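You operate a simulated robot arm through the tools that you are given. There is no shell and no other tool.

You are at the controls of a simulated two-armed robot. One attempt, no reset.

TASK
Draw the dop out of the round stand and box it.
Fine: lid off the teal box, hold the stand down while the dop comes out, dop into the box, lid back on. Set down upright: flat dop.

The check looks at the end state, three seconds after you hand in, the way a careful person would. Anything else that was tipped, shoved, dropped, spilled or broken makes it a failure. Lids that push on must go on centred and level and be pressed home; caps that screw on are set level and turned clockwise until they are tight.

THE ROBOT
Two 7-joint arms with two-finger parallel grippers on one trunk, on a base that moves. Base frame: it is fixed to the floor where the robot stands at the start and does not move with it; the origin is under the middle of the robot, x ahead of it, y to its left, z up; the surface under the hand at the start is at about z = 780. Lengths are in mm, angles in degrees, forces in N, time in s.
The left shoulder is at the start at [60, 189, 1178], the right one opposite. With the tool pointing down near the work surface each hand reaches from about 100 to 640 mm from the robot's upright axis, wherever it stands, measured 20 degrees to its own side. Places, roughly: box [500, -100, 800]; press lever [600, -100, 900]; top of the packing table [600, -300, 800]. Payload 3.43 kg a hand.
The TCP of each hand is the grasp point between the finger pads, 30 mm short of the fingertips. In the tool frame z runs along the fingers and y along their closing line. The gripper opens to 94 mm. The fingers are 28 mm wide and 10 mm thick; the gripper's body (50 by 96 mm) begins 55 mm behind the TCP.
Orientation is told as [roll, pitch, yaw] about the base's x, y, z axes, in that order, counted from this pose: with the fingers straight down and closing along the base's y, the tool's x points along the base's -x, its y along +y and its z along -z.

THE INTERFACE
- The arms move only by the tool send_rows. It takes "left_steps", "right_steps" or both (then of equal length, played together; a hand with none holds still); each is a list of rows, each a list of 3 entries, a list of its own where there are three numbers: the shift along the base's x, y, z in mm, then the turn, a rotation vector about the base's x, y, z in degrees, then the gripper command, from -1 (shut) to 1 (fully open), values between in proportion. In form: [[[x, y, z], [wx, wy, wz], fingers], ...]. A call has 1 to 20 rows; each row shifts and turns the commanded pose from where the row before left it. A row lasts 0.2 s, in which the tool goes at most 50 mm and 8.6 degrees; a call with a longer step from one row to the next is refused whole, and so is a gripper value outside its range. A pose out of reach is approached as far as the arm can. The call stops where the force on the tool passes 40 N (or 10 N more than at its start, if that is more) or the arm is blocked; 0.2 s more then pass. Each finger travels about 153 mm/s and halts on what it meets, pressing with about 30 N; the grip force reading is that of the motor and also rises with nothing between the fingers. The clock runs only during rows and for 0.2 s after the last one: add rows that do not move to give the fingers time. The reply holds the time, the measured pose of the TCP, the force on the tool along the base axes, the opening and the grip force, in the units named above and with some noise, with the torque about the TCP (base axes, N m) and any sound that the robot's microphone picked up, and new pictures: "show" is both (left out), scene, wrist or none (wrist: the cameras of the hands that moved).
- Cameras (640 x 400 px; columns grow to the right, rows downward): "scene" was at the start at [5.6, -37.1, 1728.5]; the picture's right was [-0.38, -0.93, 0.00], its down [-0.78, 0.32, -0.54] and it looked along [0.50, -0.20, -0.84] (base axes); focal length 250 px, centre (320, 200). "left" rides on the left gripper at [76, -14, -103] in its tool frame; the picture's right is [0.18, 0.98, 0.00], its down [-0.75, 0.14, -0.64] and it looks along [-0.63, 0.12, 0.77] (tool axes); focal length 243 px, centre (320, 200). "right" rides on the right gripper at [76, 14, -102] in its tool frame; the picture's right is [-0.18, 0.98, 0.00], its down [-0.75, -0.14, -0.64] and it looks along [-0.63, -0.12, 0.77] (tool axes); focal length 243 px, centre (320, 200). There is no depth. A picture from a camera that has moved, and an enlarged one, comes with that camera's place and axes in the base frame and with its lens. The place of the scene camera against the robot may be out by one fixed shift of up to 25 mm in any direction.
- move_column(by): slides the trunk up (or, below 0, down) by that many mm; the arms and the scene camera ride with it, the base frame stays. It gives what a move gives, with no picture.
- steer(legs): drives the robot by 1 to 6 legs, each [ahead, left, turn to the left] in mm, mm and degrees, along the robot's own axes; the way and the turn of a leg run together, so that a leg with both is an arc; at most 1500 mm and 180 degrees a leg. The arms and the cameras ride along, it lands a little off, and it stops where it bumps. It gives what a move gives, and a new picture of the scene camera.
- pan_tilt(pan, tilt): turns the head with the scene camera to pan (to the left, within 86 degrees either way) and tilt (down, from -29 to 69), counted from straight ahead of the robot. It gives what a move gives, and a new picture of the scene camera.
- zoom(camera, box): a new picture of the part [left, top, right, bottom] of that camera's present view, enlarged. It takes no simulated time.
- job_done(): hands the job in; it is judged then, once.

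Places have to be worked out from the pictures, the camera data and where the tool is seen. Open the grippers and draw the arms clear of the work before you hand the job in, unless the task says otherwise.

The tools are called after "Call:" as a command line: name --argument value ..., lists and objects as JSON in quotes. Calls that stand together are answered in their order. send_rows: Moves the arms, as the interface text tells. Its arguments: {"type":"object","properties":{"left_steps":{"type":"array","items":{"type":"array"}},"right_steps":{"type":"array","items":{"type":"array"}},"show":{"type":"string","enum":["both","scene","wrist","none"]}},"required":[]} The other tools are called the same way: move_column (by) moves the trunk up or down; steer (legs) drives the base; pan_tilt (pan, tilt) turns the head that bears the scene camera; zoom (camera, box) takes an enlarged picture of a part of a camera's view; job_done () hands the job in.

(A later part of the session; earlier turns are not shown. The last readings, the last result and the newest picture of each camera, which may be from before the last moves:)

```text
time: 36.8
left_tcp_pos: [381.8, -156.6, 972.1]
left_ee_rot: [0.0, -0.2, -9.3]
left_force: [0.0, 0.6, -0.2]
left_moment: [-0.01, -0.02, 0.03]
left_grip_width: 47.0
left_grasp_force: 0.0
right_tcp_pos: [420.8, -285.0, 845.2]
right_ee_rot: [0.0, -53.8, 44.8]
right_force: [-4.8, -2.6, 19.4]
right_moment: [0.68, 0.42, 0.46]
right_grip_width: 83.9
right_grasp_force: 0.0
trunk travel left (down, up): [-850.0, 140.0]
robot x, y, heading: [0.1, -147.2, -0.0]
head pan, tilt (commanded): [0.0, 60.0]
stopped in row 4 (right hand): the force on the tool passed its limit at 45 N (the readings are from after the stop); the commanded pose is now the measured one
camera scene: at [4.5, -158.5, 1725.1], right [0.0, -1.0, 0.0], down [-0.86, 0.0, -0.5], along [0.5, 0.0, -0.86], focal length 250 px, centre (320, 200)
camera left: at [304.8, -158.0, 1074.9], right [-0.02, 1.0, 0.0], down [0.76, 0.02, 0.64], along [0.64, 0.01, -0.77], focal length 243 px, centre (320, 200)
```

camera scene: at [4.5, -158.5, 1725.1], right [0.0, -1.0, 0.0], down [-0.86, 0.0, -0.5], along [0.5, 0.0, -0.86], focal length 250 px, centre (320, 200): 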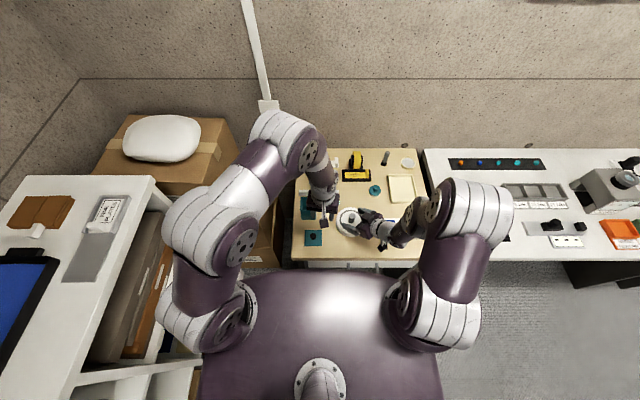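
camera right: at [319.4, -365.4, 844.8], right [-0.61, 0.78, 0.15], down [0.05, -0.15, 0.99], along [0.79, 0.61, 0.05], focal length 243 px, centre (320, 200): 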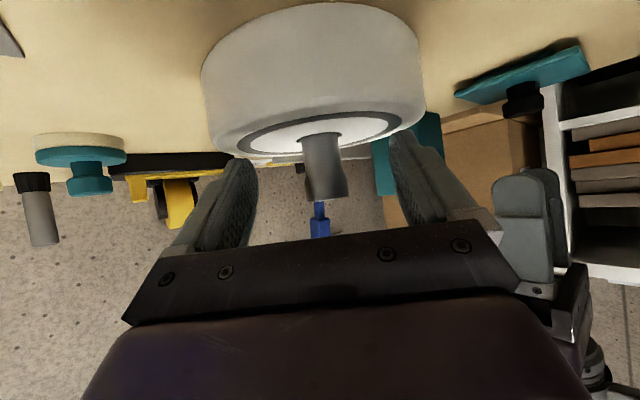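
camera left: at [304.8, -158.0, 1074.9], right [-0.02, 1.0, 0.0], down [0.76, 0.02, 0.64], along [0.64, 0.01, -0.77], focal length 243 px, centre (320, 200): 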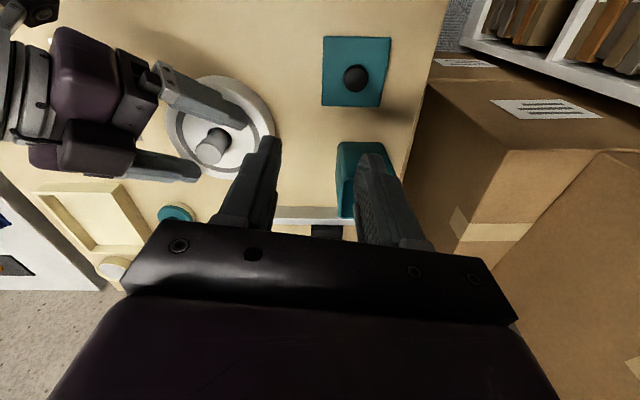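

The body sways as the left arm swings, which spiked the pressing force. I back the right hand off a few millimetres, position the left hand first, and press down only afterwards.

Call:
send_rows --right_steps '[[[0, 0, 3], [0, 0, 0], 0.78], [[0, 0, 3], [0, 0, 0], 0.78], [[0, 0, 2], [0, 0, 0], 0.78], [[0, 0, 0], [0, 0, 0], 0.78]]' --show "scene"

Call:
zoom --camera "scene" --box '[285, 170, 415, 260]'

Call:
zoom --camera "right" --box '[160, 0, 480, 200]'

Call:
zoom --camera "left" --box '[130, 50, 330, 200]'

```text
time: 37.8
left_tcp_pos: [383.2, -156.4, 972.4]
left_ee_rot: [0.0, 0.0, -9.4]
left_force: [-1.2, -0.8, 0.8]
left_moment: [-0.05, -0.02, 0.03]
left_grip_width: 47.0
left_grasp_force: 0.1
right_tcp_pos: [422.3, -284.4, 852.6]
right_ee_rot: [0.3, -53.4, 44.5]
right_force: [0.0, 0.6, 0.5]
right_moment: [0.03, -0.01, -0.01]
right_grip_width: 83.3
right_grasp_force: 0.0
trunk travel left (down, up): [-850.0, 140.0]
robot x, y, heading: [2.8, -145.8, 0.3]
head pan, tilt (commanded): [0.0, 60.0]
camera scene: at [8.4, -158.6, 1725.4], right [0.0, -1.0, 0.0], down [-0.87, 0.0, -0.5], along [0.5, 0.0, -0.87], focal length 250 px, centre (320, 200)
```

scene: 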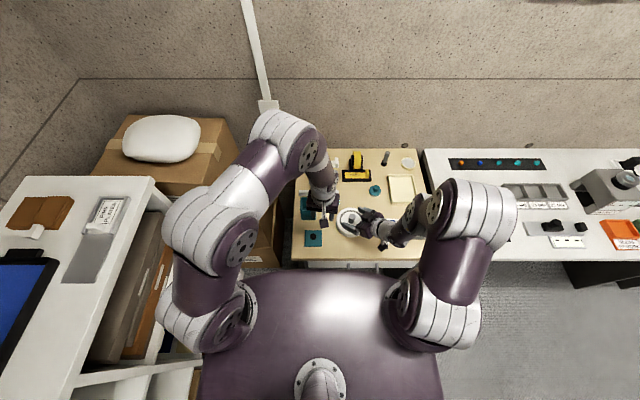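

```text
4.44 times, centred on (350, 215) of scene
camera zoom: at [8.4, -158.6, 1725.4], right [0.0, -1.0, 0.0], down [-0.87, 0.0, -0.5], along [0.5, 0.0, -0.87], focal length 1111 px, centre (187, 133)
```

zoom: 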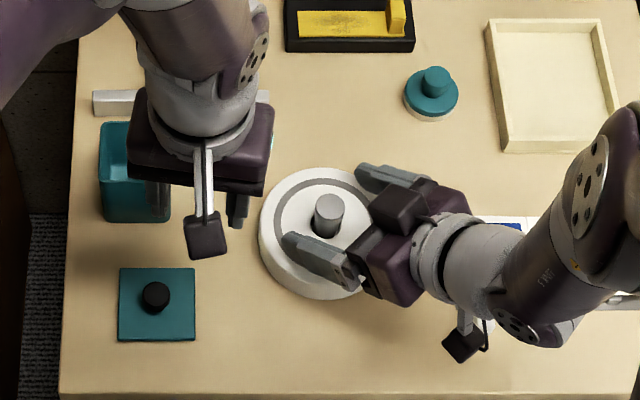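

```text
2.00 times, centred on (320, 100) of right
camera zoom: at [320.8, -364.9, 852.3], right [-0.61, 0.78, 0.15], down [0.05, -0.15, 0.99], along [0.79, 0.61, 0.05], focal length 485 px, centre (320, 400)
```

zoom: 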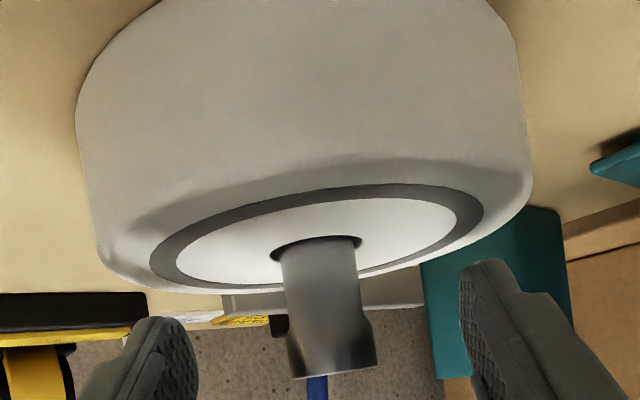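

```text
2.67 times, centred on (230, 125) of left
camera zoom: at [307.2, -158.1, 1074.5], right [-0.02, 1.0, 0.0], down [0.77, 0.02, 0.64], along [0.64, 0.01, -0.77], focal length 647 px, centre (560, 400)
```

zoom: 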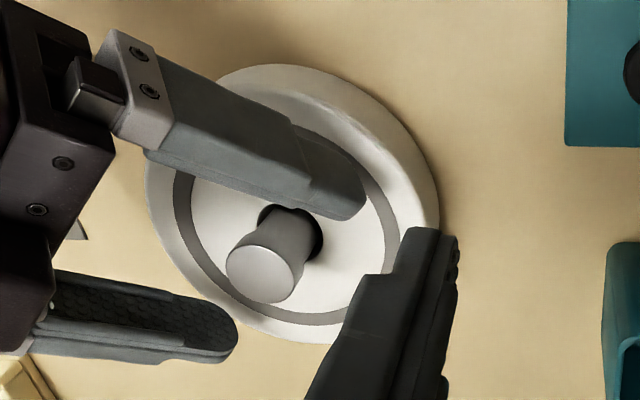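

The stand hasn't moved. With the right hand 8 mm clear, I finish bringing the left hand over the dop at height.

Call:
send_rows --left_steps '[[[6, -14, 0], [0, 0, -5], 0], [[10, -23, 0], [0, 0, -7], 0], [[10, -23, 0], [0, 0, -7], 0], [[10, -23, 0], [0, 0, -7], 0], [[9, -22, 0], [0, 0, -6], 0], [[5, -10, 0], [0, 0, -3.6], 0], [[0, 0, 0], [0, 0, 0], 0], [[0, 0, 0], [0, 0, 0], 0]]' --show "both"

Call:
zoom --camera "left" --box '[240, 40, 420, 200]'

```text
time: 39.6
left_tcp_pos: [432.1, -272.8, 970.7]
left_ee_rot: [0.1, 0.0, -45.0]
left_force: [-0.9, 0.1, -0.1]
left_moment: [0.0, 0.0, 0.0]
left_grip_width: 47.2
left_grasp_force: 0.1
right_tcp_pos: [422.0, -284.6, 853.1]
right_ee_rot: [0.2, -53.4, 44.5]
right_force: [0.4, -0.3, -0.4]
right_moment: [-0.01, 0.0, 0.0]
right_grip_width: 83.7
right_grasp_force: 0.0
trunk travel left (down, up): [-850.0, 140.0]
robot x, y, heading: [1.6, -148.1, 0.2]
head pan, tilt (commanded): [0.0, 60.0]
camera scene: at [8.2, -158.7, 1725.5], right [0.0, -1.0, 0.0], down [-0.87, 0.0, -0.5], along [0.5, 0.0, -0.87], focal length 250 px, centre (320, 200)
camera left: at [369.9, -229.3, 1073.5], right [0.56, 0.83, 0.0], down [0.63, -0.43, 0.64], along [0.53, -0.36, -0.77], focal length 243 px, centre (320, 200)
```

scene: 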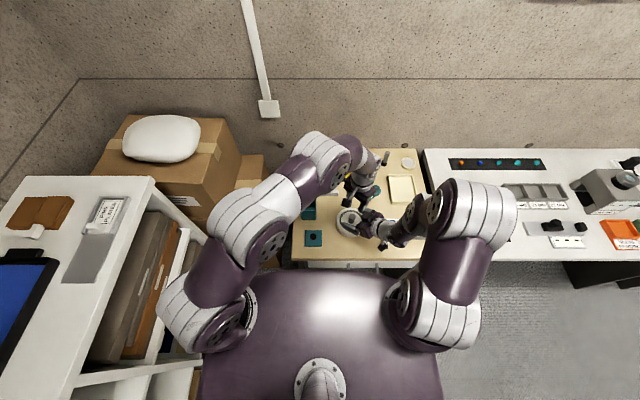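
left: 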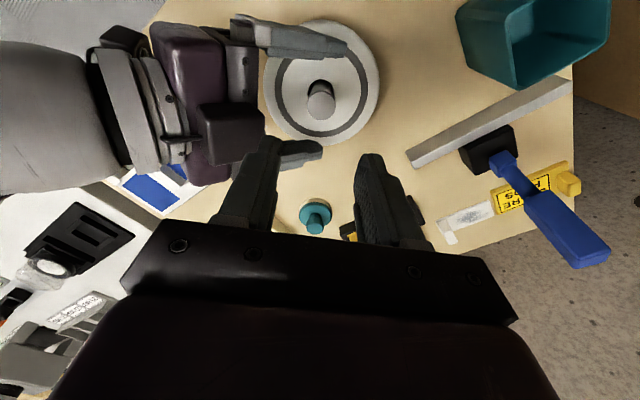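

```text
2.50 times, centred on (330, 120) of left
camera zoom: at [369.9, -229.3, 1073.5], right [0.56, 0.83, 0.0], down [0.63, -0.43, 0.64], along [0.53, -0.36, -0.77], focal length 606 px, centre (295, 400)
```

zoom: 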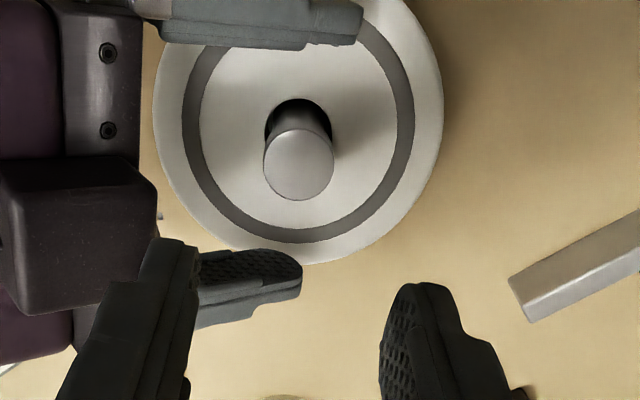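

The dop axis computes to (433.8, -270.6) from this view. I nudge the left hand over it and lower to just above its top.

Call:
send_rows --left_steps '[[[1, 1, -15], [0, 0, 0], 0], [[0.7, 1, -20], [0, 0, 0], 0], [[0, 0, -20], [0, 0, 0], 0], [[0, 0, -15], [0, 0, 0], 0], [[0, 0, -8], [0, 0, 0], 0], [[0, 0, 0], [0, 0, 0], 0]]' --show "both"

Call:
zoom --camera "left" --box '[240, 40, 420, 200]'

Call:
zoom --camera "scene" --box '[325, 170, 415, 250]'

Call:
zoom --camera "right" --box '[160, 50, 480, 250]'

```text
time: 41.0
left_tcp_pos: [435.4, -270.1, 893.1]
left_ee_rot: [0.0, -0.1, -44.9]
left_force: [0.3, -0.3, 0.0]
left_moment: [0.0, 0.02, 0.0]
left_grip_width: 47.3
left_grasp_force: 0.0
right_tcp_pos: [421.9, -285.3, 852.0]
right_ee_rot: [0.0, -53.4, 44.5]
right_force: [1.2, -0.5, 0.5]
right_moment: [0.03, -0.02, 0.04]
right_grip_width: 83.7
right_grasp_force: 0.1
trunk travel left (down, up): [-850.0, 140.0]
robot x, y, heading: [2.7, -148.1, 0.2]
head pan, tilt (commanded): [0.0, 60.0]
camera scene: at [8.1, -158.5, 1725.5], right [0.0, -1.0, 0.0], down [-0.87, 0.0, -0.5], along [0.5, 0.0, -0.87], focal length 250 px, centre (320, 200)
camera left: at [372.4, -225.2, 995.9], right [0.56, 0.83, 0.0], down [0.63, -0.43, 0.64], along [0.53, -0.36, -0.77], focal length 243 px, centre (320, 200)
```

scene: 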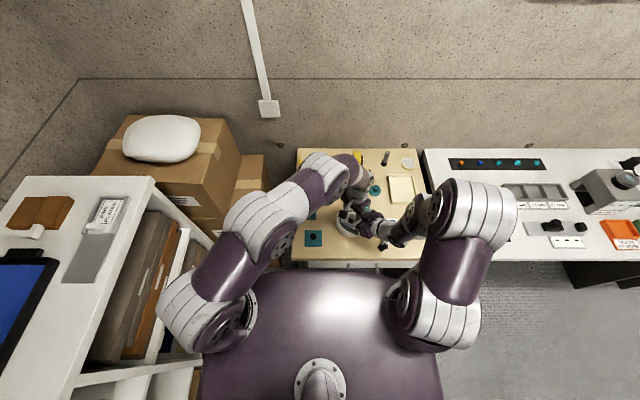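
left: 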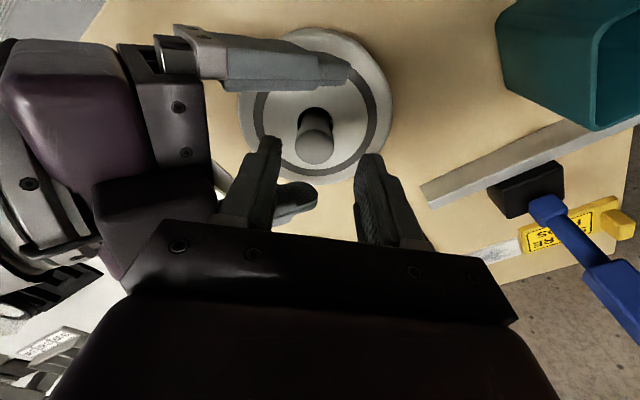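

```text
2.50 times, centred on (330, 120) of left
camera zoom: at [372.4, -225.2, 995.9], right [0.56, 0.83, 0.0], down [0.63, -0.43, 0.64], along [0.53, -0.36, -0.77], focal length 606 px, centre (295, 400)
```

zoom: 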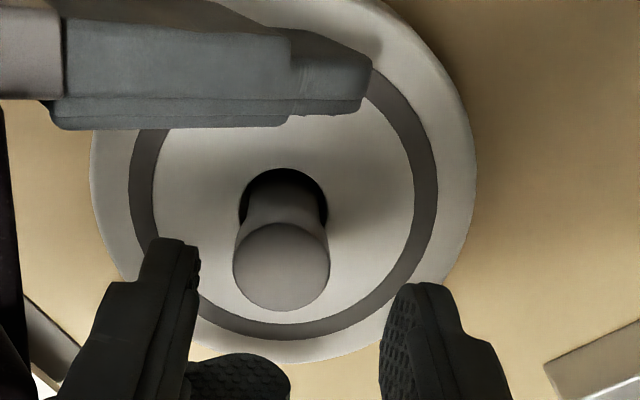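

```text
5.00 times, centred on (370, 210) of scene
camera zoom: at [8.1, -158.5, 1725.5], right [0.0, -1.0, 0.0], down [-0.87, 0.0, -0.5], along [0.5, 0.0, -0.87], focal length 1250 px, centre (70, 150)
```

zoom: 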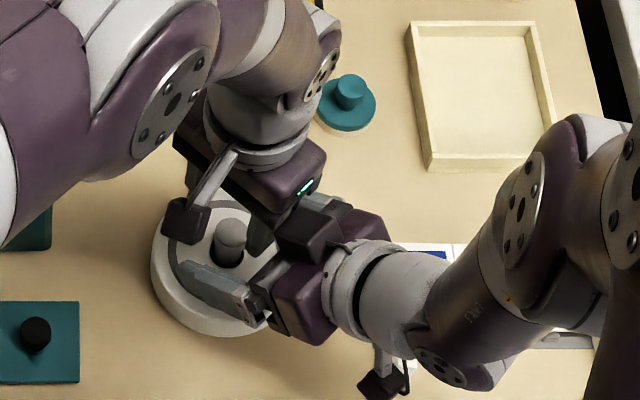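

```text
2.00 times, centred on (320, 150) of right
camera zoom: at [320.7, -364.9, 852.4], right [-0.61, 0.78, 0.15], down [0.05, -0.15, 0.99], along [0.79, 0.61, 0.05], focal length 485 px, centre (320, 300)
```

zoom: 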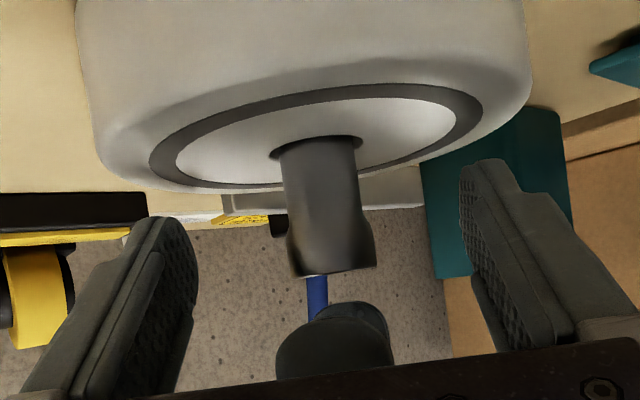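

The dop sits about 3 mm off the middle of the finger gap, so I correct that and lower the left hand so its tips straddle the dop head (tips at z≈830).

Call:
send_rows --left_steps '[[[-1.9, -2.4, -3], [0, 0, 0], 0], [[0, 0, -10], [0, 0, 0], 0], [[0, 0, -10], [0, 0, 0], 0], [[0, 0, -10], [0, 0, 0], 0], [[0, 0, 0], [0, 0, 0], 0]]' --show "wrist"

Call:
zoom --camera "left" --box '[240, 60, 420, 220]'

Call:
zoom --camera "right" --box '[160, 50, 480, 250]'

```text
time: 41.8
left_tcp_pos: [435.4, -275.3, 876.3]
left_ee_rot: [0.0, -0.3, -45.1]
left_force: [-0.3, -0.3, 0.7]
left_moment: [0.0, 0.02, -0.01]
left_grip_width: 46.9
left_grasp_force: 0.1
right_tcp_pos: [421.5, -284.9, 850.0]
right_ee_rot: [0.4, -52.9, 43.9]
right_force: [-0.1, -0.7, -0.2]
right_moment: [0.01, 0.0, 0.03]
right_grip_width: 83.6
right_grasp_force: 0.1
trunk travel left (down, up): [-850.0, 140.0]
robot x, y, heading: [2.9, -147.8, 0.1]
head pan, tilt (commanded): [0.0, 60.0]
stopped in row 4 (right hand): the force on the tool passed its limit at 51 N (the readings are from after the stop); the commanded pose is now the measured one
camera left: at [372.0, -230.0, 978.2], right [0.57, 0.82, 0.0], down [0.63, -0.43, 0.64], along [0.53, -0.36, -0.76], focal length 243 px, centre (320, 200)
```

left: 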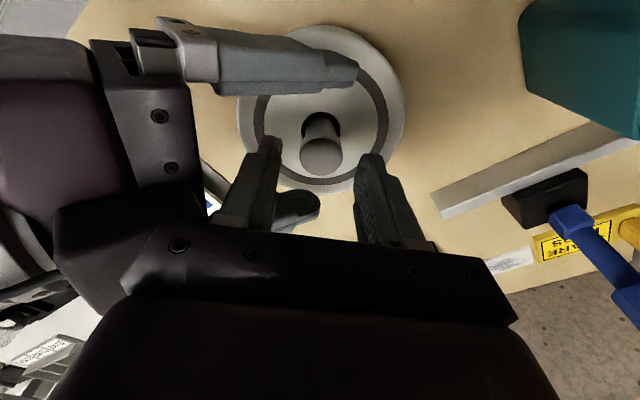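

```text
2.50 times, centred on (330, 140) of left
camera zoom: at [372.0, -230.0, 978.2], right [0.57, 0.82, 0.0], down [0.63, -0.43, 0.64], along [0.53, -0.36, -0.76], focal length 606 px, centre (295, 350)
```

zoom: 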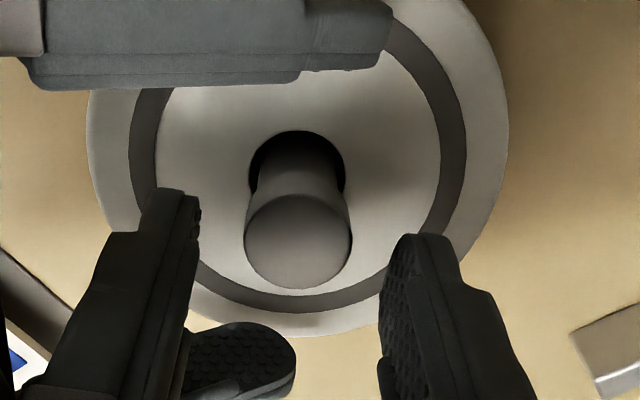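

```text
2.00 times, centred on (320, 150) of right
camera zoom: at [318.6, -365.7, 851.4], right [-0.61, 0.78, 0.15], down [0.06, -0.14, 0.99], along [0.79, 0.61, 0.04], focal length 485 px, centre (320, 300)
```

zoom: 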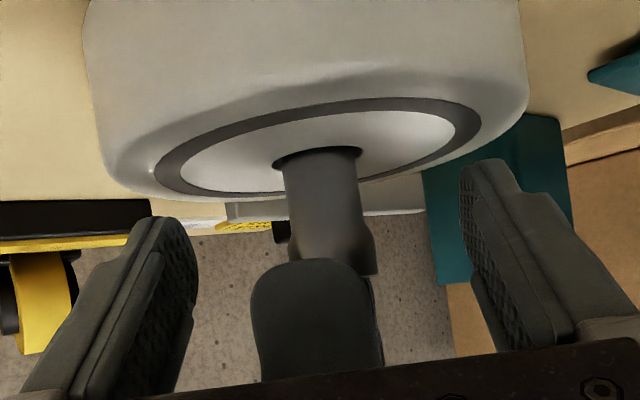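

The right hand felt 51 N while well above the stand: the two gripper bodies touched each other. I raise the left hand right away by 20 mm and look at where they meet.

Call:
send_rows --left_steps '[[[3, 3, 8], [0, 0, 0], 0], [[0, 0, 12], [0, 0, 0], 0], [[0, 0, 0], [0, 0, 0], 0]]' --show "both"

Call:
zoom --camera "left" --box '[0, 0, 360, 300]'

Call:
zoom --camera "scene" --box '[325, 170, 415, 250]'

Call:
zoom --camera "right" --box '[160, 50, 480, 250]'

```text
time: 42.6
left_tcp_pos: [437.7, -272.8, 894.7]
left_ee_rot: [0.0, -0.1, -45.0]
left_force: [1.1, -0.1, -0.1]
left_moment: [0.04, 0.01, 0.02]
left_grip_width: 47.0
left_grasp_force: 0.1
right_tcp_pos: [420.5, -285.3, 849.4]
right_ee_rot: [0.5, -52.8, 44.1]
right_force: [0.1, -0.1, 0.2]
right_moment: [-0.03, 0.02, -0.02]
right_grip_width: 83.8
right_grasp_force: 0.1
trunk travel left (down, up): [-850.0, 140.0]
robot x, y, heading: [0.4, -149.2, 0.2]
head pan, tilt (commanded): [0.0, 60.0]
camera scene: at [8.3, -158.5, 1725.5], right [0.0, -1.0, 0.0], down [-0.87, 0.0, -0.5], along [0.5, 0.0, -0.87], focal length 250 px, centre (320, 200)
camera left: at [375.0, -226.7, 998.0], right [0.57, 0.82, 0.0], down [0.63, -0.43, 0.64], along [0.53, -0.36, -0.77], focal length 243 px, centre (320, 200)
```

scene: 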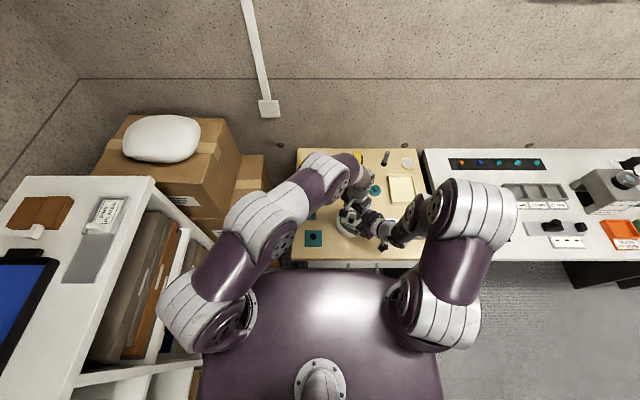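
left: 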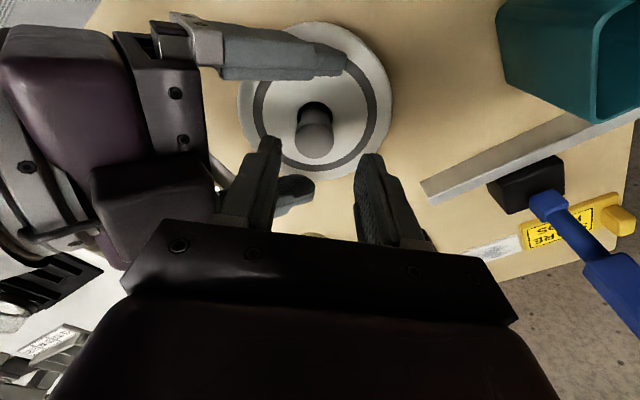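

```text
1.33 times, centred on (180, 150) of left
camera zoom: at [375.0, -226.7, 998.0], right [0.57, 0.82, 0.0], down [0.63, -0.43, 0.64], along [0.53, -0.36, -0.77], focal length 324 px, centre (507, 267)
```

zoom: 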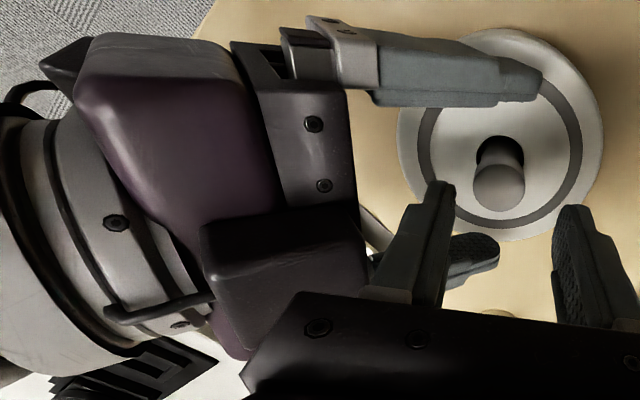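

```text
5.00 times, centred on (370, 210) of scene
camera zoom: at [8.3, -158.5, 1725.5], right [0.0, -1.0, 0.0], down [-0.87, 0.0, -0.5], along [0.5, 0.0, -0.87], focal length 1250 px, centre (70, 150)
```

zoom: 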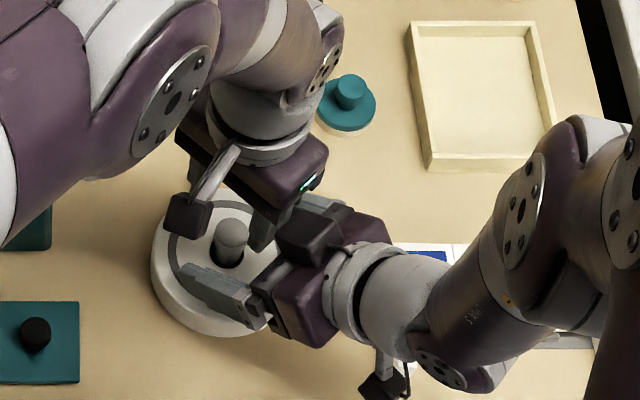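

```text
2.00 times, centred on (320, 150) of right
camera zoom: at [318.7, -365.7, 851.4], right [-0.61, 0.78, 0.15], down [0.06, -0.14, 0.99], along [0.79, 0.61, 0.04], focal length 485 px, centre (320, 300)
```

zoom: 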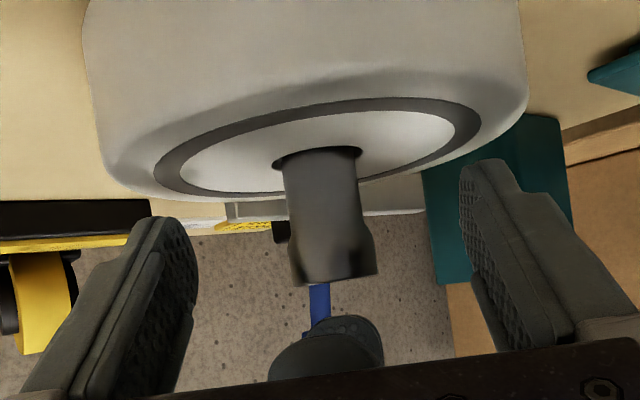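

The right gripper carries a block on its upper side (on the far half), which the left palm touched. Turning the left hand to yaw −90° swings its palm clear of that block, so I rise, rotate a further 45° and set a slightly narrower opening.

Call:
send_rows --left_steps '[[[0, 0, 25], [0, 0, 0], 0], [[0, 0, 25], [0, 0, -7], -0.1], [[-1, 0, 10], [0, 0, -8], -0.1], [[-1, 0, 0], [0, 0, -8], -0.1], [[-1, 1, 0], [0, 0, -8], -0.1], [[-1, 1, 0], [0, 0, -8], -0.1], [[0, 0, 0], [0, 0, -6], -0.1], [[0, 0, 0], [0, 0, 0], -0.1], [[0, 0, 0], [0, 0, 0], -0.1]]' --right_steps '[[[0, 0, 0], [0, 0, 0], 0.86], [[0, 0, 0], [0, 0, 0], 0.86], [[0, 0, 0], [0, 0, 0], 0.86], [[0, 0, 0], [0, 0, 0], 0.86], [[0, 0, 0], [0, 0, 0], 0.86], [[0, 0, 0], [0, 0, 0], 0.86], [[0, 0, 0], [0, 0, 0], 0.86], [[0, 0, 0], [0, 0, 0], 0.86], [[0, 0, 0], [0, 0, 0], 0.86]]' --show "both"

Call:
zoom --camera "left" --box '[200, 20, 440, 220]'

Call:
zoom --camera "scene" --box '[325, 170, 415, 250]'

```text
time: 44.6
left_tcp_pos: [434.5, -269.5, 955.4]
left_ee_rot: [-0.1, -0.2, -90.2]
left_force: [0.9, -0.4, -0.2]
left_moment: [0.0, 0.03, 0.03]
left_grip_width: 42.0
left_grasp_force: 0.0
right_tcp_pos: [420.3, -286.7, 850.4]
right_ee_rot: [0.4, -52.9, 44.1]
right_force: [0.9, -0.5, 0.0]
right_moment: [-0.02, -0.03, 0.02]
right_grip_width: 87.3
right_grasp_force: 0.1
trunk travel left (down, up): [-850.0, 140.0]
robot x, y, heading: [0.1, -148.2, 0.2]
head pan, tilt (commanded): [0.0, 60.0]
camera scene: at [8.2, -158.5, 1725.5], right [0.0, -1.0, 0.0], down [-0.87, 0.0, -0.5], along [0.5, 0.0, -0.87], focal length 250 px, centre (320, 200)
camera right: at [318.6, -365.6, 851.4], right [-0.61, 0.78, 0.15], down [0.06, -0.14, 0.99], along [0.79, 0.61, 0.04], focal length 243 px, centre (320, 200)
camera left: at [421.2, -192.6, 1058.4], right [0.98, 0.18, 0.0], down [0.14, -0.75, 0.64], along [0.12, -0.63, -0.76], focal length 243 px, centre (320, 200)
```

scene: 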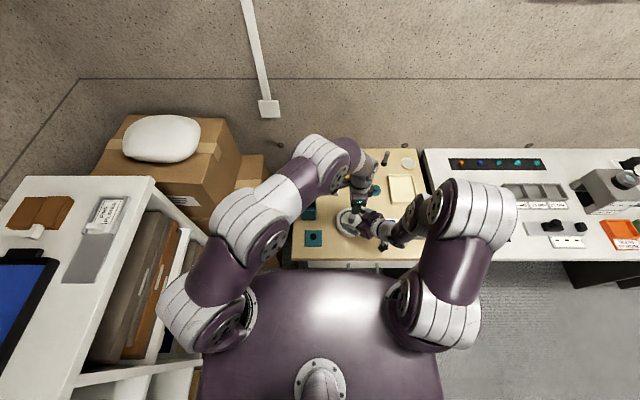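
right: 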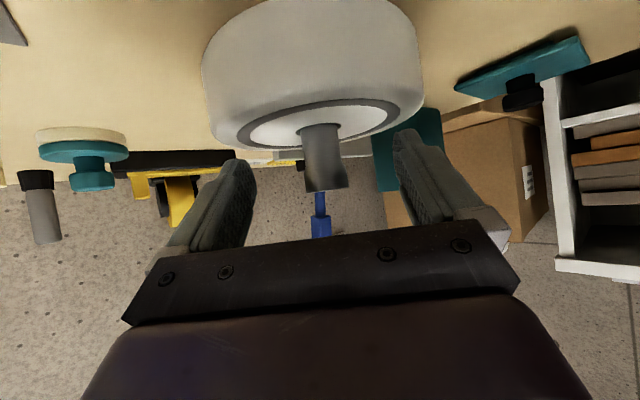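
left: 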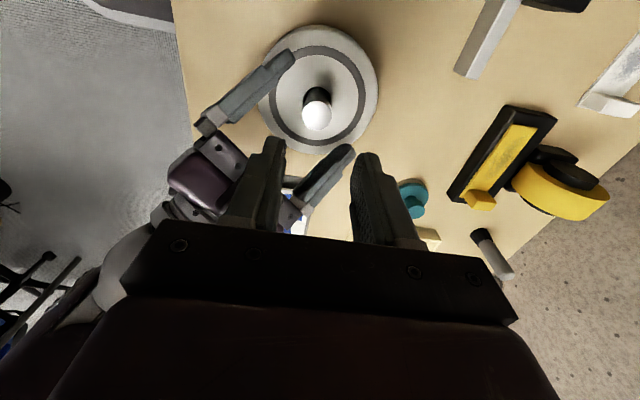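

```text
2.00 times, centred on (320, 120) of left
camera zoom: at [421.2, -192.6, 1058.4], right [0.98, 0.18, 0.0], down [0.14, -0.75, 0.64], along [0.12, -0.63, -0.76], focal length 485 px, centre (320, 360)
```

zoom: 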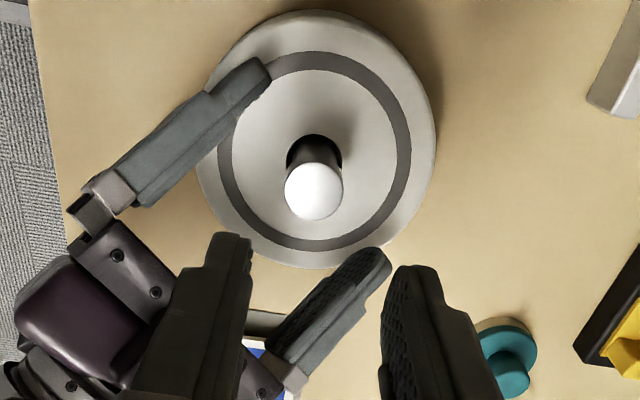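

```text
5.00 times, centred on (370, 210) of scene
camera zoom: at [8.2, -158.5, 1725.5], right [0.0, -1.0, 0.0], down [-0.87, 0.0, -0.5], along [0.5, 0.0, -0.87], focal length 1250 px, centre (70, 150)
```

zoom: 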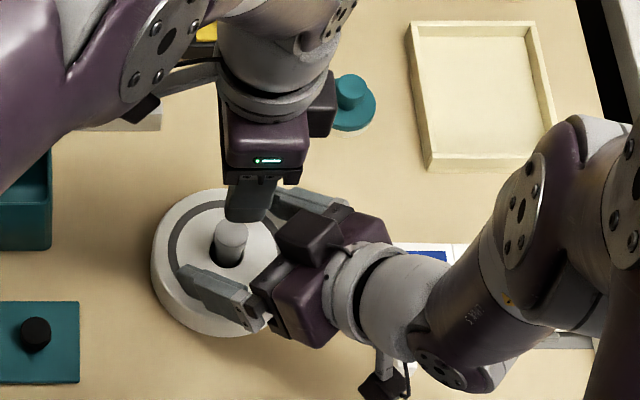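

The left hand is at yaw −90° and the dop reads at (433.6, -270.6), 1.6 and 2 mm off the TCP. I correct and lower to just above the dop.

Call:
send_rows --left_steps '[[[-1.6, -2, -10], [0, 0, 0], -0.1], [[0, 0, -20], [0, 0, 0], -0.1], [[0, 0, -20], [0, 0, 0], -0.1], [[0, 0, -15], [0, 0, 0], -0.1], [[0, 0, 0], [0, 0, 0], -0.1]]' --show "wrist"

Call:
zoom --camera "left" --box '[200, 20, 440, 220]'

Call:
zoom --camera "scene" --box '[325, 170, 415, 250]'

Call:
zoom --camera "right" --box '[160, 50, 480, 250]'

```text
time: 45.8
left_tcp_pos: [431.6, -269.9, 889.7]
left_ee_rot: [0.1, -0.2, -90.2]
left_force: [-0.7, 0.9, 0.2]
left_moment: [-0.01, 0.01, -0.02]
left_grip_width: 42.4
left_grasp_force: 0.0
right_tcp_pos: [419.7, -286.1, 850.4]
right_ee_rot: [0.3, -53.0, 43.9]
right_force: [-0.9, 0.2, -0.1]
right_moment: [-0.01, 0.01, -0.02]
right_grip_width: 87.4
right_grasp_force: 0.0
trunk travel left (down, up): [-850.0, 140.0]
robot x, y, heading: [2.3, -149.6, 0.0]
head pan, tilt (commanded): [0.0, 60.0]
camera left: at [417.7, -193.4, 991.4], right [0.98, 0.18, 0.0], down [0.14, -0.75, 0.64], along [0.12, -0.63, -0.76], focal length 243 px, centre (320, 200)
```

left: 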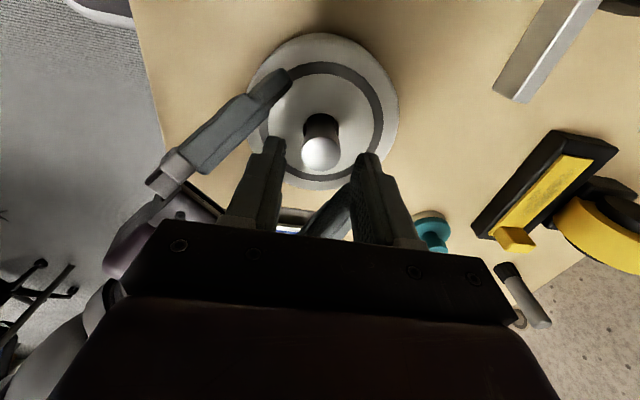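

```text
2.00 times, centred on (320, 120) of left
camera zoom: at [417.7, -193.4, 991.4], right [0.98, 0.18, 0.0], down [0.14, -0.75, 0.64], along [0.12, -0.63, -0.76], focal length 485 px, centre (320, 360)
```

zoom: 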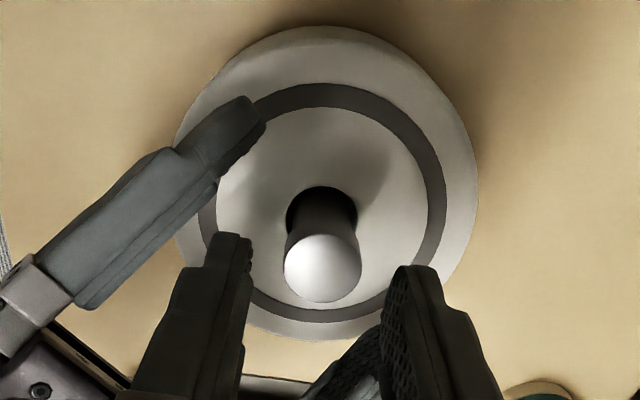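

```text
5.00 times, centred on (370, 210) of scene
camera zoom: at [8.1, -158.5, 1725.5], right [0.0, -1.0, 0.0], down [-0.87, 0.0, -0.5], along [0.5, 0.0, -0.87], focal length 1250 px, centre (70, 150)
```

zoom: 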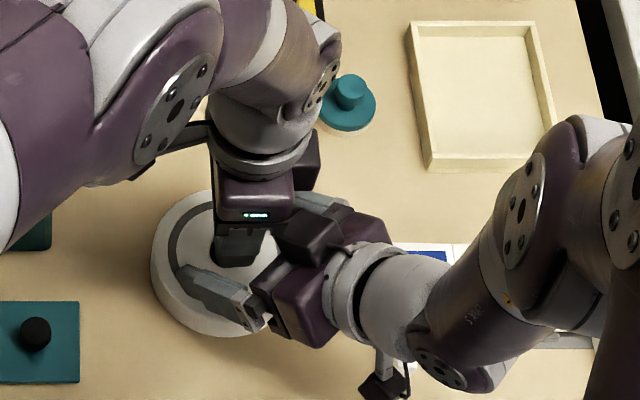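

```text
2.00 times, centred on (320, 150) of right
camera zoom: at [318.5, -365.6, 851.4], right [-0.61, 0.78, 0.15], down [0.06, -0.14, 0.99], along [0.79, 0.61, 0.04], focal length 485 px, centre (320, 300)
```

zoom: 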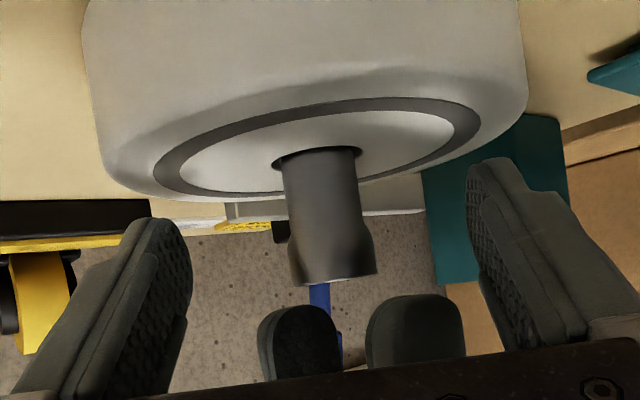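

Alignment is within 2 mm; I nudge by (+1.8, −1.2) and lower so the tips flank the dop head, watching both force readings.

Call:
send_rows --left_steps '[[[1.8, -1.2, -4], [0, 0, 0], -0.1], [[0, 0, -5], [0, 0, 0], -0.1], [[0, 0, -5], [0, 0, 0], -0.1], [[0, 0, 0], [0, 0, 0], -0.1]]' --show "none"

Call:
send_rows --left_steps '[[[0, 0, -4], [0, 0, 0], -0.1], [[0, 0, -4], [0, 0, 0], -0.1], [[0, 0, 0], [0, 0, 0], -0.1]]' --show "wrist"

Call:
zoom --camera "left" --box '[200, 20, 440, 220]'

Call:
zoom --camera "right" --box '[160, 50, 480, 250]'

Call:
zoom --camera "scene" --box '[325, 170, 415, 250]'

```text
time: 46.8
left_tcp_pos: [434.7, -272.0, 875.5]
left_ee_rot: [0.0, -0.1, -90.1]
left_force: [-0.6, 0.9, 0.6]
left_moment: [-0.06, -0.01, -0.08]
left_grip_width: 42.3
left_grasp_force: 0.1
right_tcp_pos: [420.0, -286.3, 850.4]
right_ee_rot: [0.4, -52.8, 44.1]
right_force: [0.3, -2.0, -0.7]
right_moment: [0.14, -0.01, 0.06]
right_grip_width: 87.4
right_grasp_force: 0.1
trunk travel left (down, up): [-850.0, 140.0]
robot x, y, heading: [0.8, -146.9, 0.1]
head pan, tilt (commanded): [0.0, 60.0]
```

```text
time: 47.2
left_tcp_pos: [433.8, -272.7, 874.5]
left_ee_rot: [0.1, -0.1, -90.2]
left_force: [-0.5, 4.3, 4.2]
left_moment: [-0.35, 0.15, -0.22]
left_grip_width: 42.4
left_grasp_force: 0.0
right_tcp_pos: [420.7, -287.9, 848.8]
right_ee_rot: [0.5, -52.5, 43.5]
right_force: [1.4, -4.4, -4.4]
right_moment: [0.36, -0.07, 0.17]
right_grip_width: 87.5
right_grasp_force: 0.0
trunk travel left (down, up): [-850.0, 140.0]
robot x, y, heading: [2.5, -145.4, 0.0]
head pan, tilt (commanded): [0.0, 60.0]
stopped in row 2 (left hand): the force on the tool passed its limit at 51 N (the readings are from after the stop); the commanded pose is now the measured one
camera left: at [421.3, -195.2, 976.9], right [0.98, 0.18, 0.0], down [0.14, -0.75, 0.64], along [0.12, -0.63, -0.77], focal length 243 px, centre (320, 200)
```

left: 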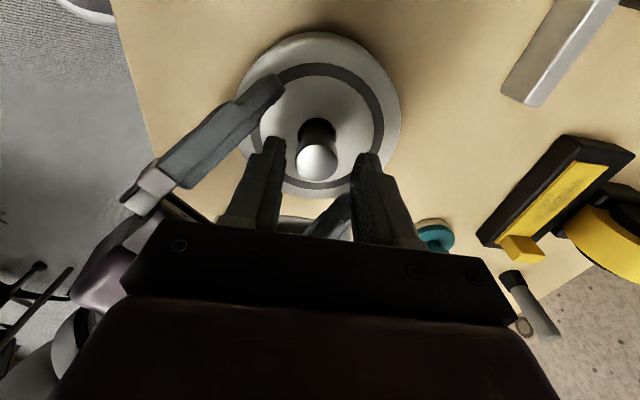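

```text
2.00 times, centred on (320, 120) of left
camera zoom: at [421.3, -195.2, 976.9], right [0.98, 0.18, 0.0], down [0.14, -0.75, 0.64], along [0.12, -0.63, -0.77], focal length 485 px, centre (320, 360)
```

zoom: 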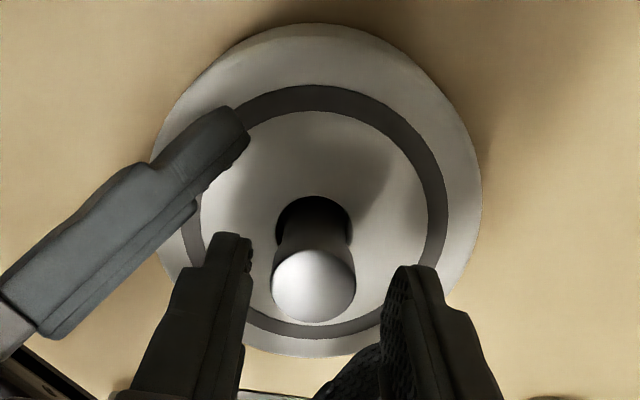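

```text
2.00 times, centred on (320, 150) of right
camera zoom: at [318.0, -366.8, 850.9], right [-0.6, 0.79, 0.15], down [0.07, -0.14, 0.99], along [0.8, 0.6, 0.03], focal length 485 px, centre (320, 300)
```

zoom: 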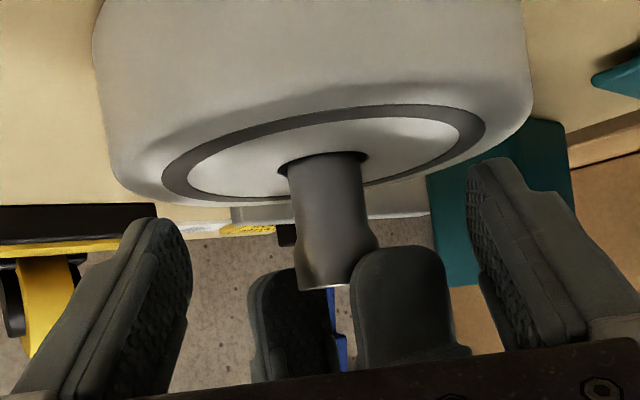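

```text
5.00 times, centred on (370, 210) of scene
camera zoom: at [8.3, -158.7, 1725.5], right [0.0, -1.0, 0.0], down [-0.87, 0.0, -0.5], along [0.5, 0.0, -0.87], focal length 1250 px, centre (70, 150)
```

zoom: 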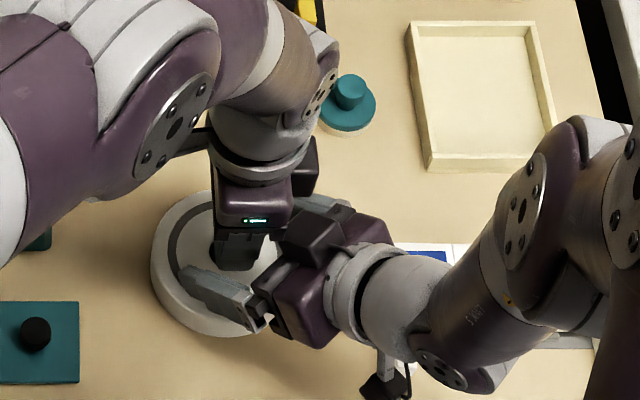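

Again the two hands' side blocks meet just before the needed height. I lift the left hand, turn it back to about yaw −65° (both blocks then pass), and draw the right hand 8 mm back so there is room.

Call:
send_rows --left_steps '[[[0, 2, 10], [0, 0, 0], -0.1], [[0, 0, 20], [0, 0, 5], -0.1], [[0, 0, 0], [0, 0, 8], -0.1], [[0, 0, 0], [0, 0, 8], -0.1], [[0, 0, 0], [0, 0, 4], -0.1], [[0, 0, 0], [0, 0, 0], -0.1], [[0, 0, 0], [0, 0, 0], -0.1]]' --right_steps '[[[0, 0, 0], [0, 0, 0], 0.86], [[0, 0, 0], [0, 0, 0], 0.86], [[-2, -1.5, 0], [0, 0, 0], 0.86], [[-2, -1.5, 0], [0, 0, 0], 0.86], [[-2, -1.5, 0], [0, 0, 0], 0.86], [[0, 0, 0], [0, 0, 0], 0.86], [[0, 0, 0], [0, 0, 0], 0.86]]' --show "both"

Call:
zoom --camera "left" --box '[200, 20, 440, 220]'

Call:
zoom --camera "right" --box '[160, 50, 480, 250]'

Call:
zoom --camera "scene" --box '[325, 170, 415, 250]'

```text
time: 48.8
left_tcp_pos: [433.5, -270.9, 904.2]
left_ee_rot: [0.0, -0.1, -65.2]
left_force: [0.3, -1.3, -0.5]
left_moment: [0.0, -0.04, -0.03]
left_grip_width: 42.3
left_grasp_force: 0.0
right_tcp_pos: [414.1, -292.2, 850.1]
right_ee_rot: [1.0, -52.5, 43.3]
right_force: [0.2, 0.1, -0.1]
right_moment: [0.0, -0.04, 0.01]
right_grip_width: 87.4
right_grasp_force: 0.1
trunk travel left (down, up): [-850.0, 140.0]
robot x, y, heading: [-3.1, -147.6, 0.3]
head pan, tilt (commanded): [0.0, 60.0]
camera scene: at [8.1, -158.5, 1725.5], right [0.0, -1.0, 0.0], down [-0.87, 0.0, -0.5], along [0.5, 0.0, -0.87], focal length 250 px, centre (320, 200)
camera right: at [313.0, -371.5, 850.9], right [-0.6, 0.78, 0.16], down [0.07, -0.14, 0.99], along [0.8, 0.61, 0.03], focal length 243 px, centre (320, 200)
camera left: at [390.2, -206.6, 1006.3], right [0.81, 0.58, 0.0], down [0.44, -0.62, 0.64], along [0.37, -0.52, -0.77], focal length 243 px, centre (320, 200)
```

scene: 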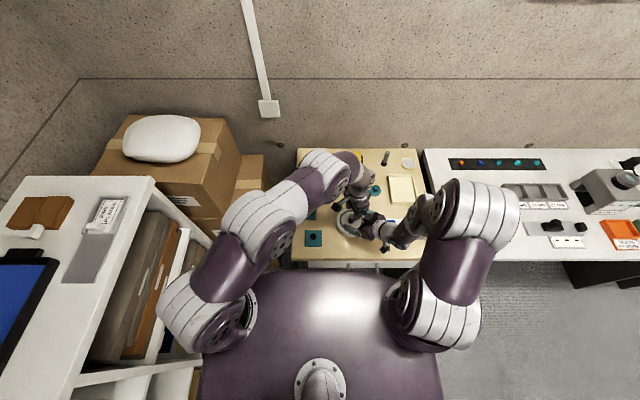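
right: 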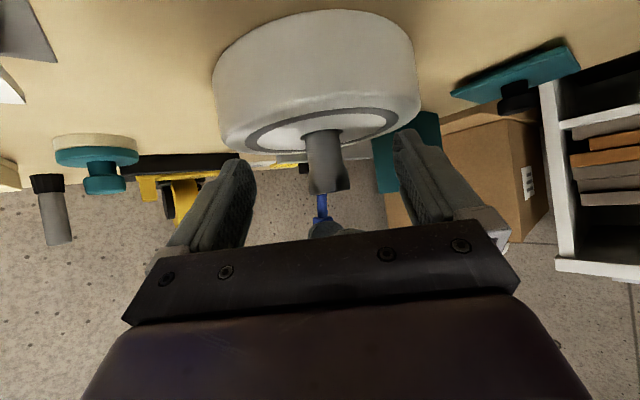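
left: 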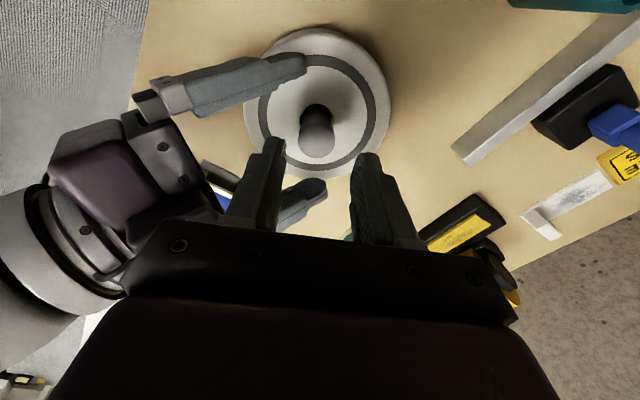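

```text
2.00 times, centred on (320, 120) of left
camera zoom: at [390.2, -206.6, 1006.3], right [0.81, 0.58, 0.0], down [0.44, -0.62, 0.64], along [0.37, -0.52, -0.77], focal length 485 px, centre (320, 360)
```

zoom: 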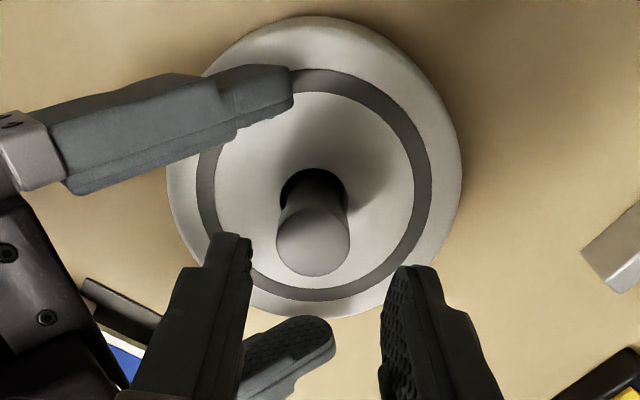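

```text
2.00 times, centred on (320, 150) of right
camera zoom: at [313.0, -371.5, 850.9], right [-0.6, 0.78, 0.16], down [0.07, -0.14, 0.99], along [0.8, 0.61, 0.03], focal length 485 px, centre (320, 300)
```

zoom: 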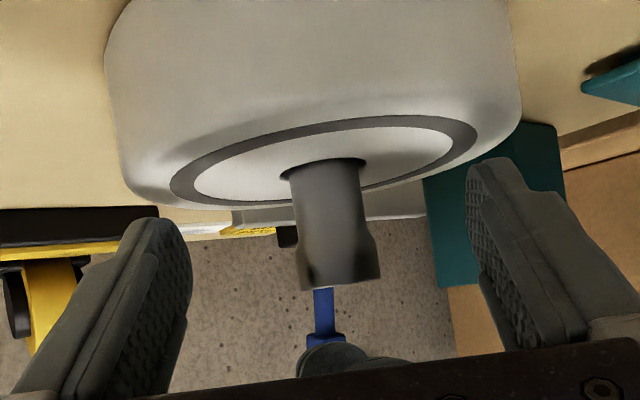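

```text
5.00 times, centred on (370, 210) of scene
camera zoom: at [8.1, -158.5, 1725.5], right [0.0, -1.0, 0.0], down [-0.87, 0.0, -0.5], along [0.5, 0.0, -0.87], focal length 1250 px, centre (70, 150)
```

zoom: 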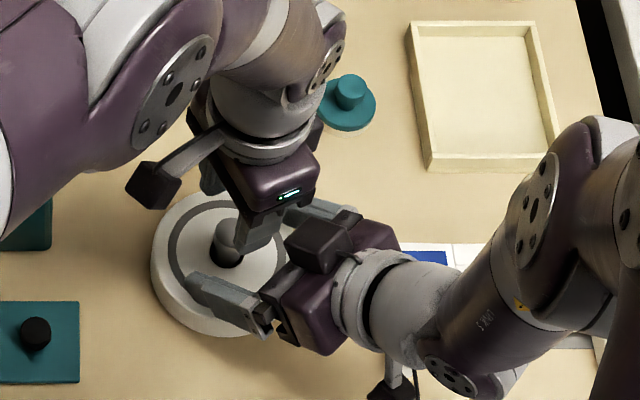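

The geometry looks clearer now. I nudge the left hand 2 mm along its closing line and lower to z≈880, then view.

Call:
send_rows --left_steps '[[[-1.8, -0.8, -4], [0, 0, 0], -0.1], [[0, 0, -10], [0, 0, 0], -0.1], [[0, 0, -10], [0, 0, 0], -0.1], [[0, 0, 0], [0, 0, 0], -0.1]]' --show "wrist"

Call:
zoom --camera "left" --box '[200, 20, 440, 220]'

Call:
zoom --camera "scene" --box '[345, 180, 395, 230]'

```text
time: 49.8
left_tcp_pos: [432.4, -271.3, 880.4]
left_ee_rot: [0.0, -0.1, -65.3]
left_force: [0.6, 0.8, -0.4]
left_moment: [0.01, -0.01, 0.0]
left_grip_width: 42.3
left_grasp_force: 0.0
right_tcp_pos: [415.2, -291.9, 849.5]
right_ee_rot: [1.0, -52.5, 43.3]
right_force: [0.4, 0.0, 1.3]
right_moment: [-0.01, 0.01, 0.0]
right_grip_width: 87.4
right_grasp_force: 0.1
trunk travel left (down, up): [-850.0, 140.0]
robot x, y, heading: [-1.0, -143.5, 0.2]
head pan, tilt (commanded): [0.0, 60.0]
camera left: at [388.8, -207.4, 982.9], right [0.81, 0.58, 0.0], down [0.44, -0.62, 0.64], along [0.37, -0.52, -0.77], focal length 243 px, centre (320, 200)
```

left: 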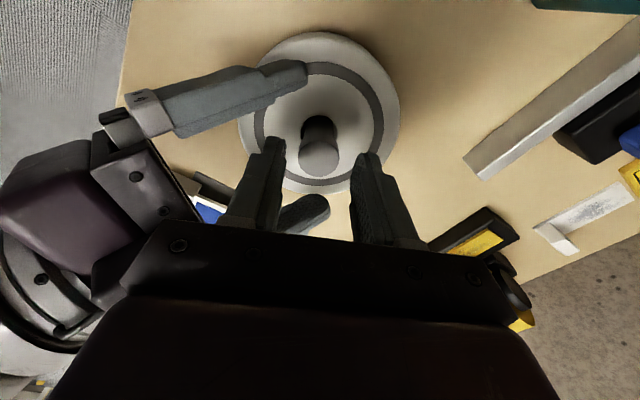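

```text
2.00 times, centred on (320, 120) of left
camera zoom: at [388.8, -207.4, 982.9], right [0.81, 0.58, 0.0], down [0.44, -0.62, 0.64], along [0.37, -0.52, -0.77], focal length 485 px, centre (320, 360)
```

zoom: 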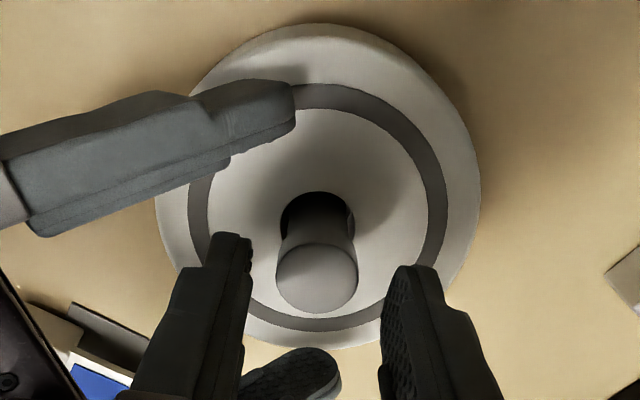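

```text
8.00 times, centred on (370, 205) of scene
camera zoom: at [8.0, -158.5, 1725.5], right [0.0, -1.0, 0.0], down [-0.87, 0.0, -0.5], along [0.5, 0.0, -0.87], focal length 1999 px, centre (-80, 160)
```

zoom: 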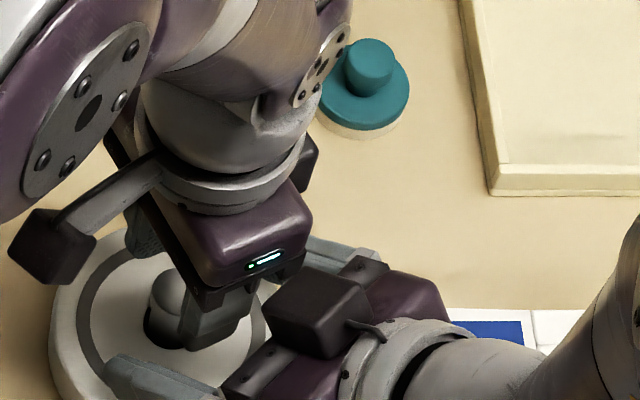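

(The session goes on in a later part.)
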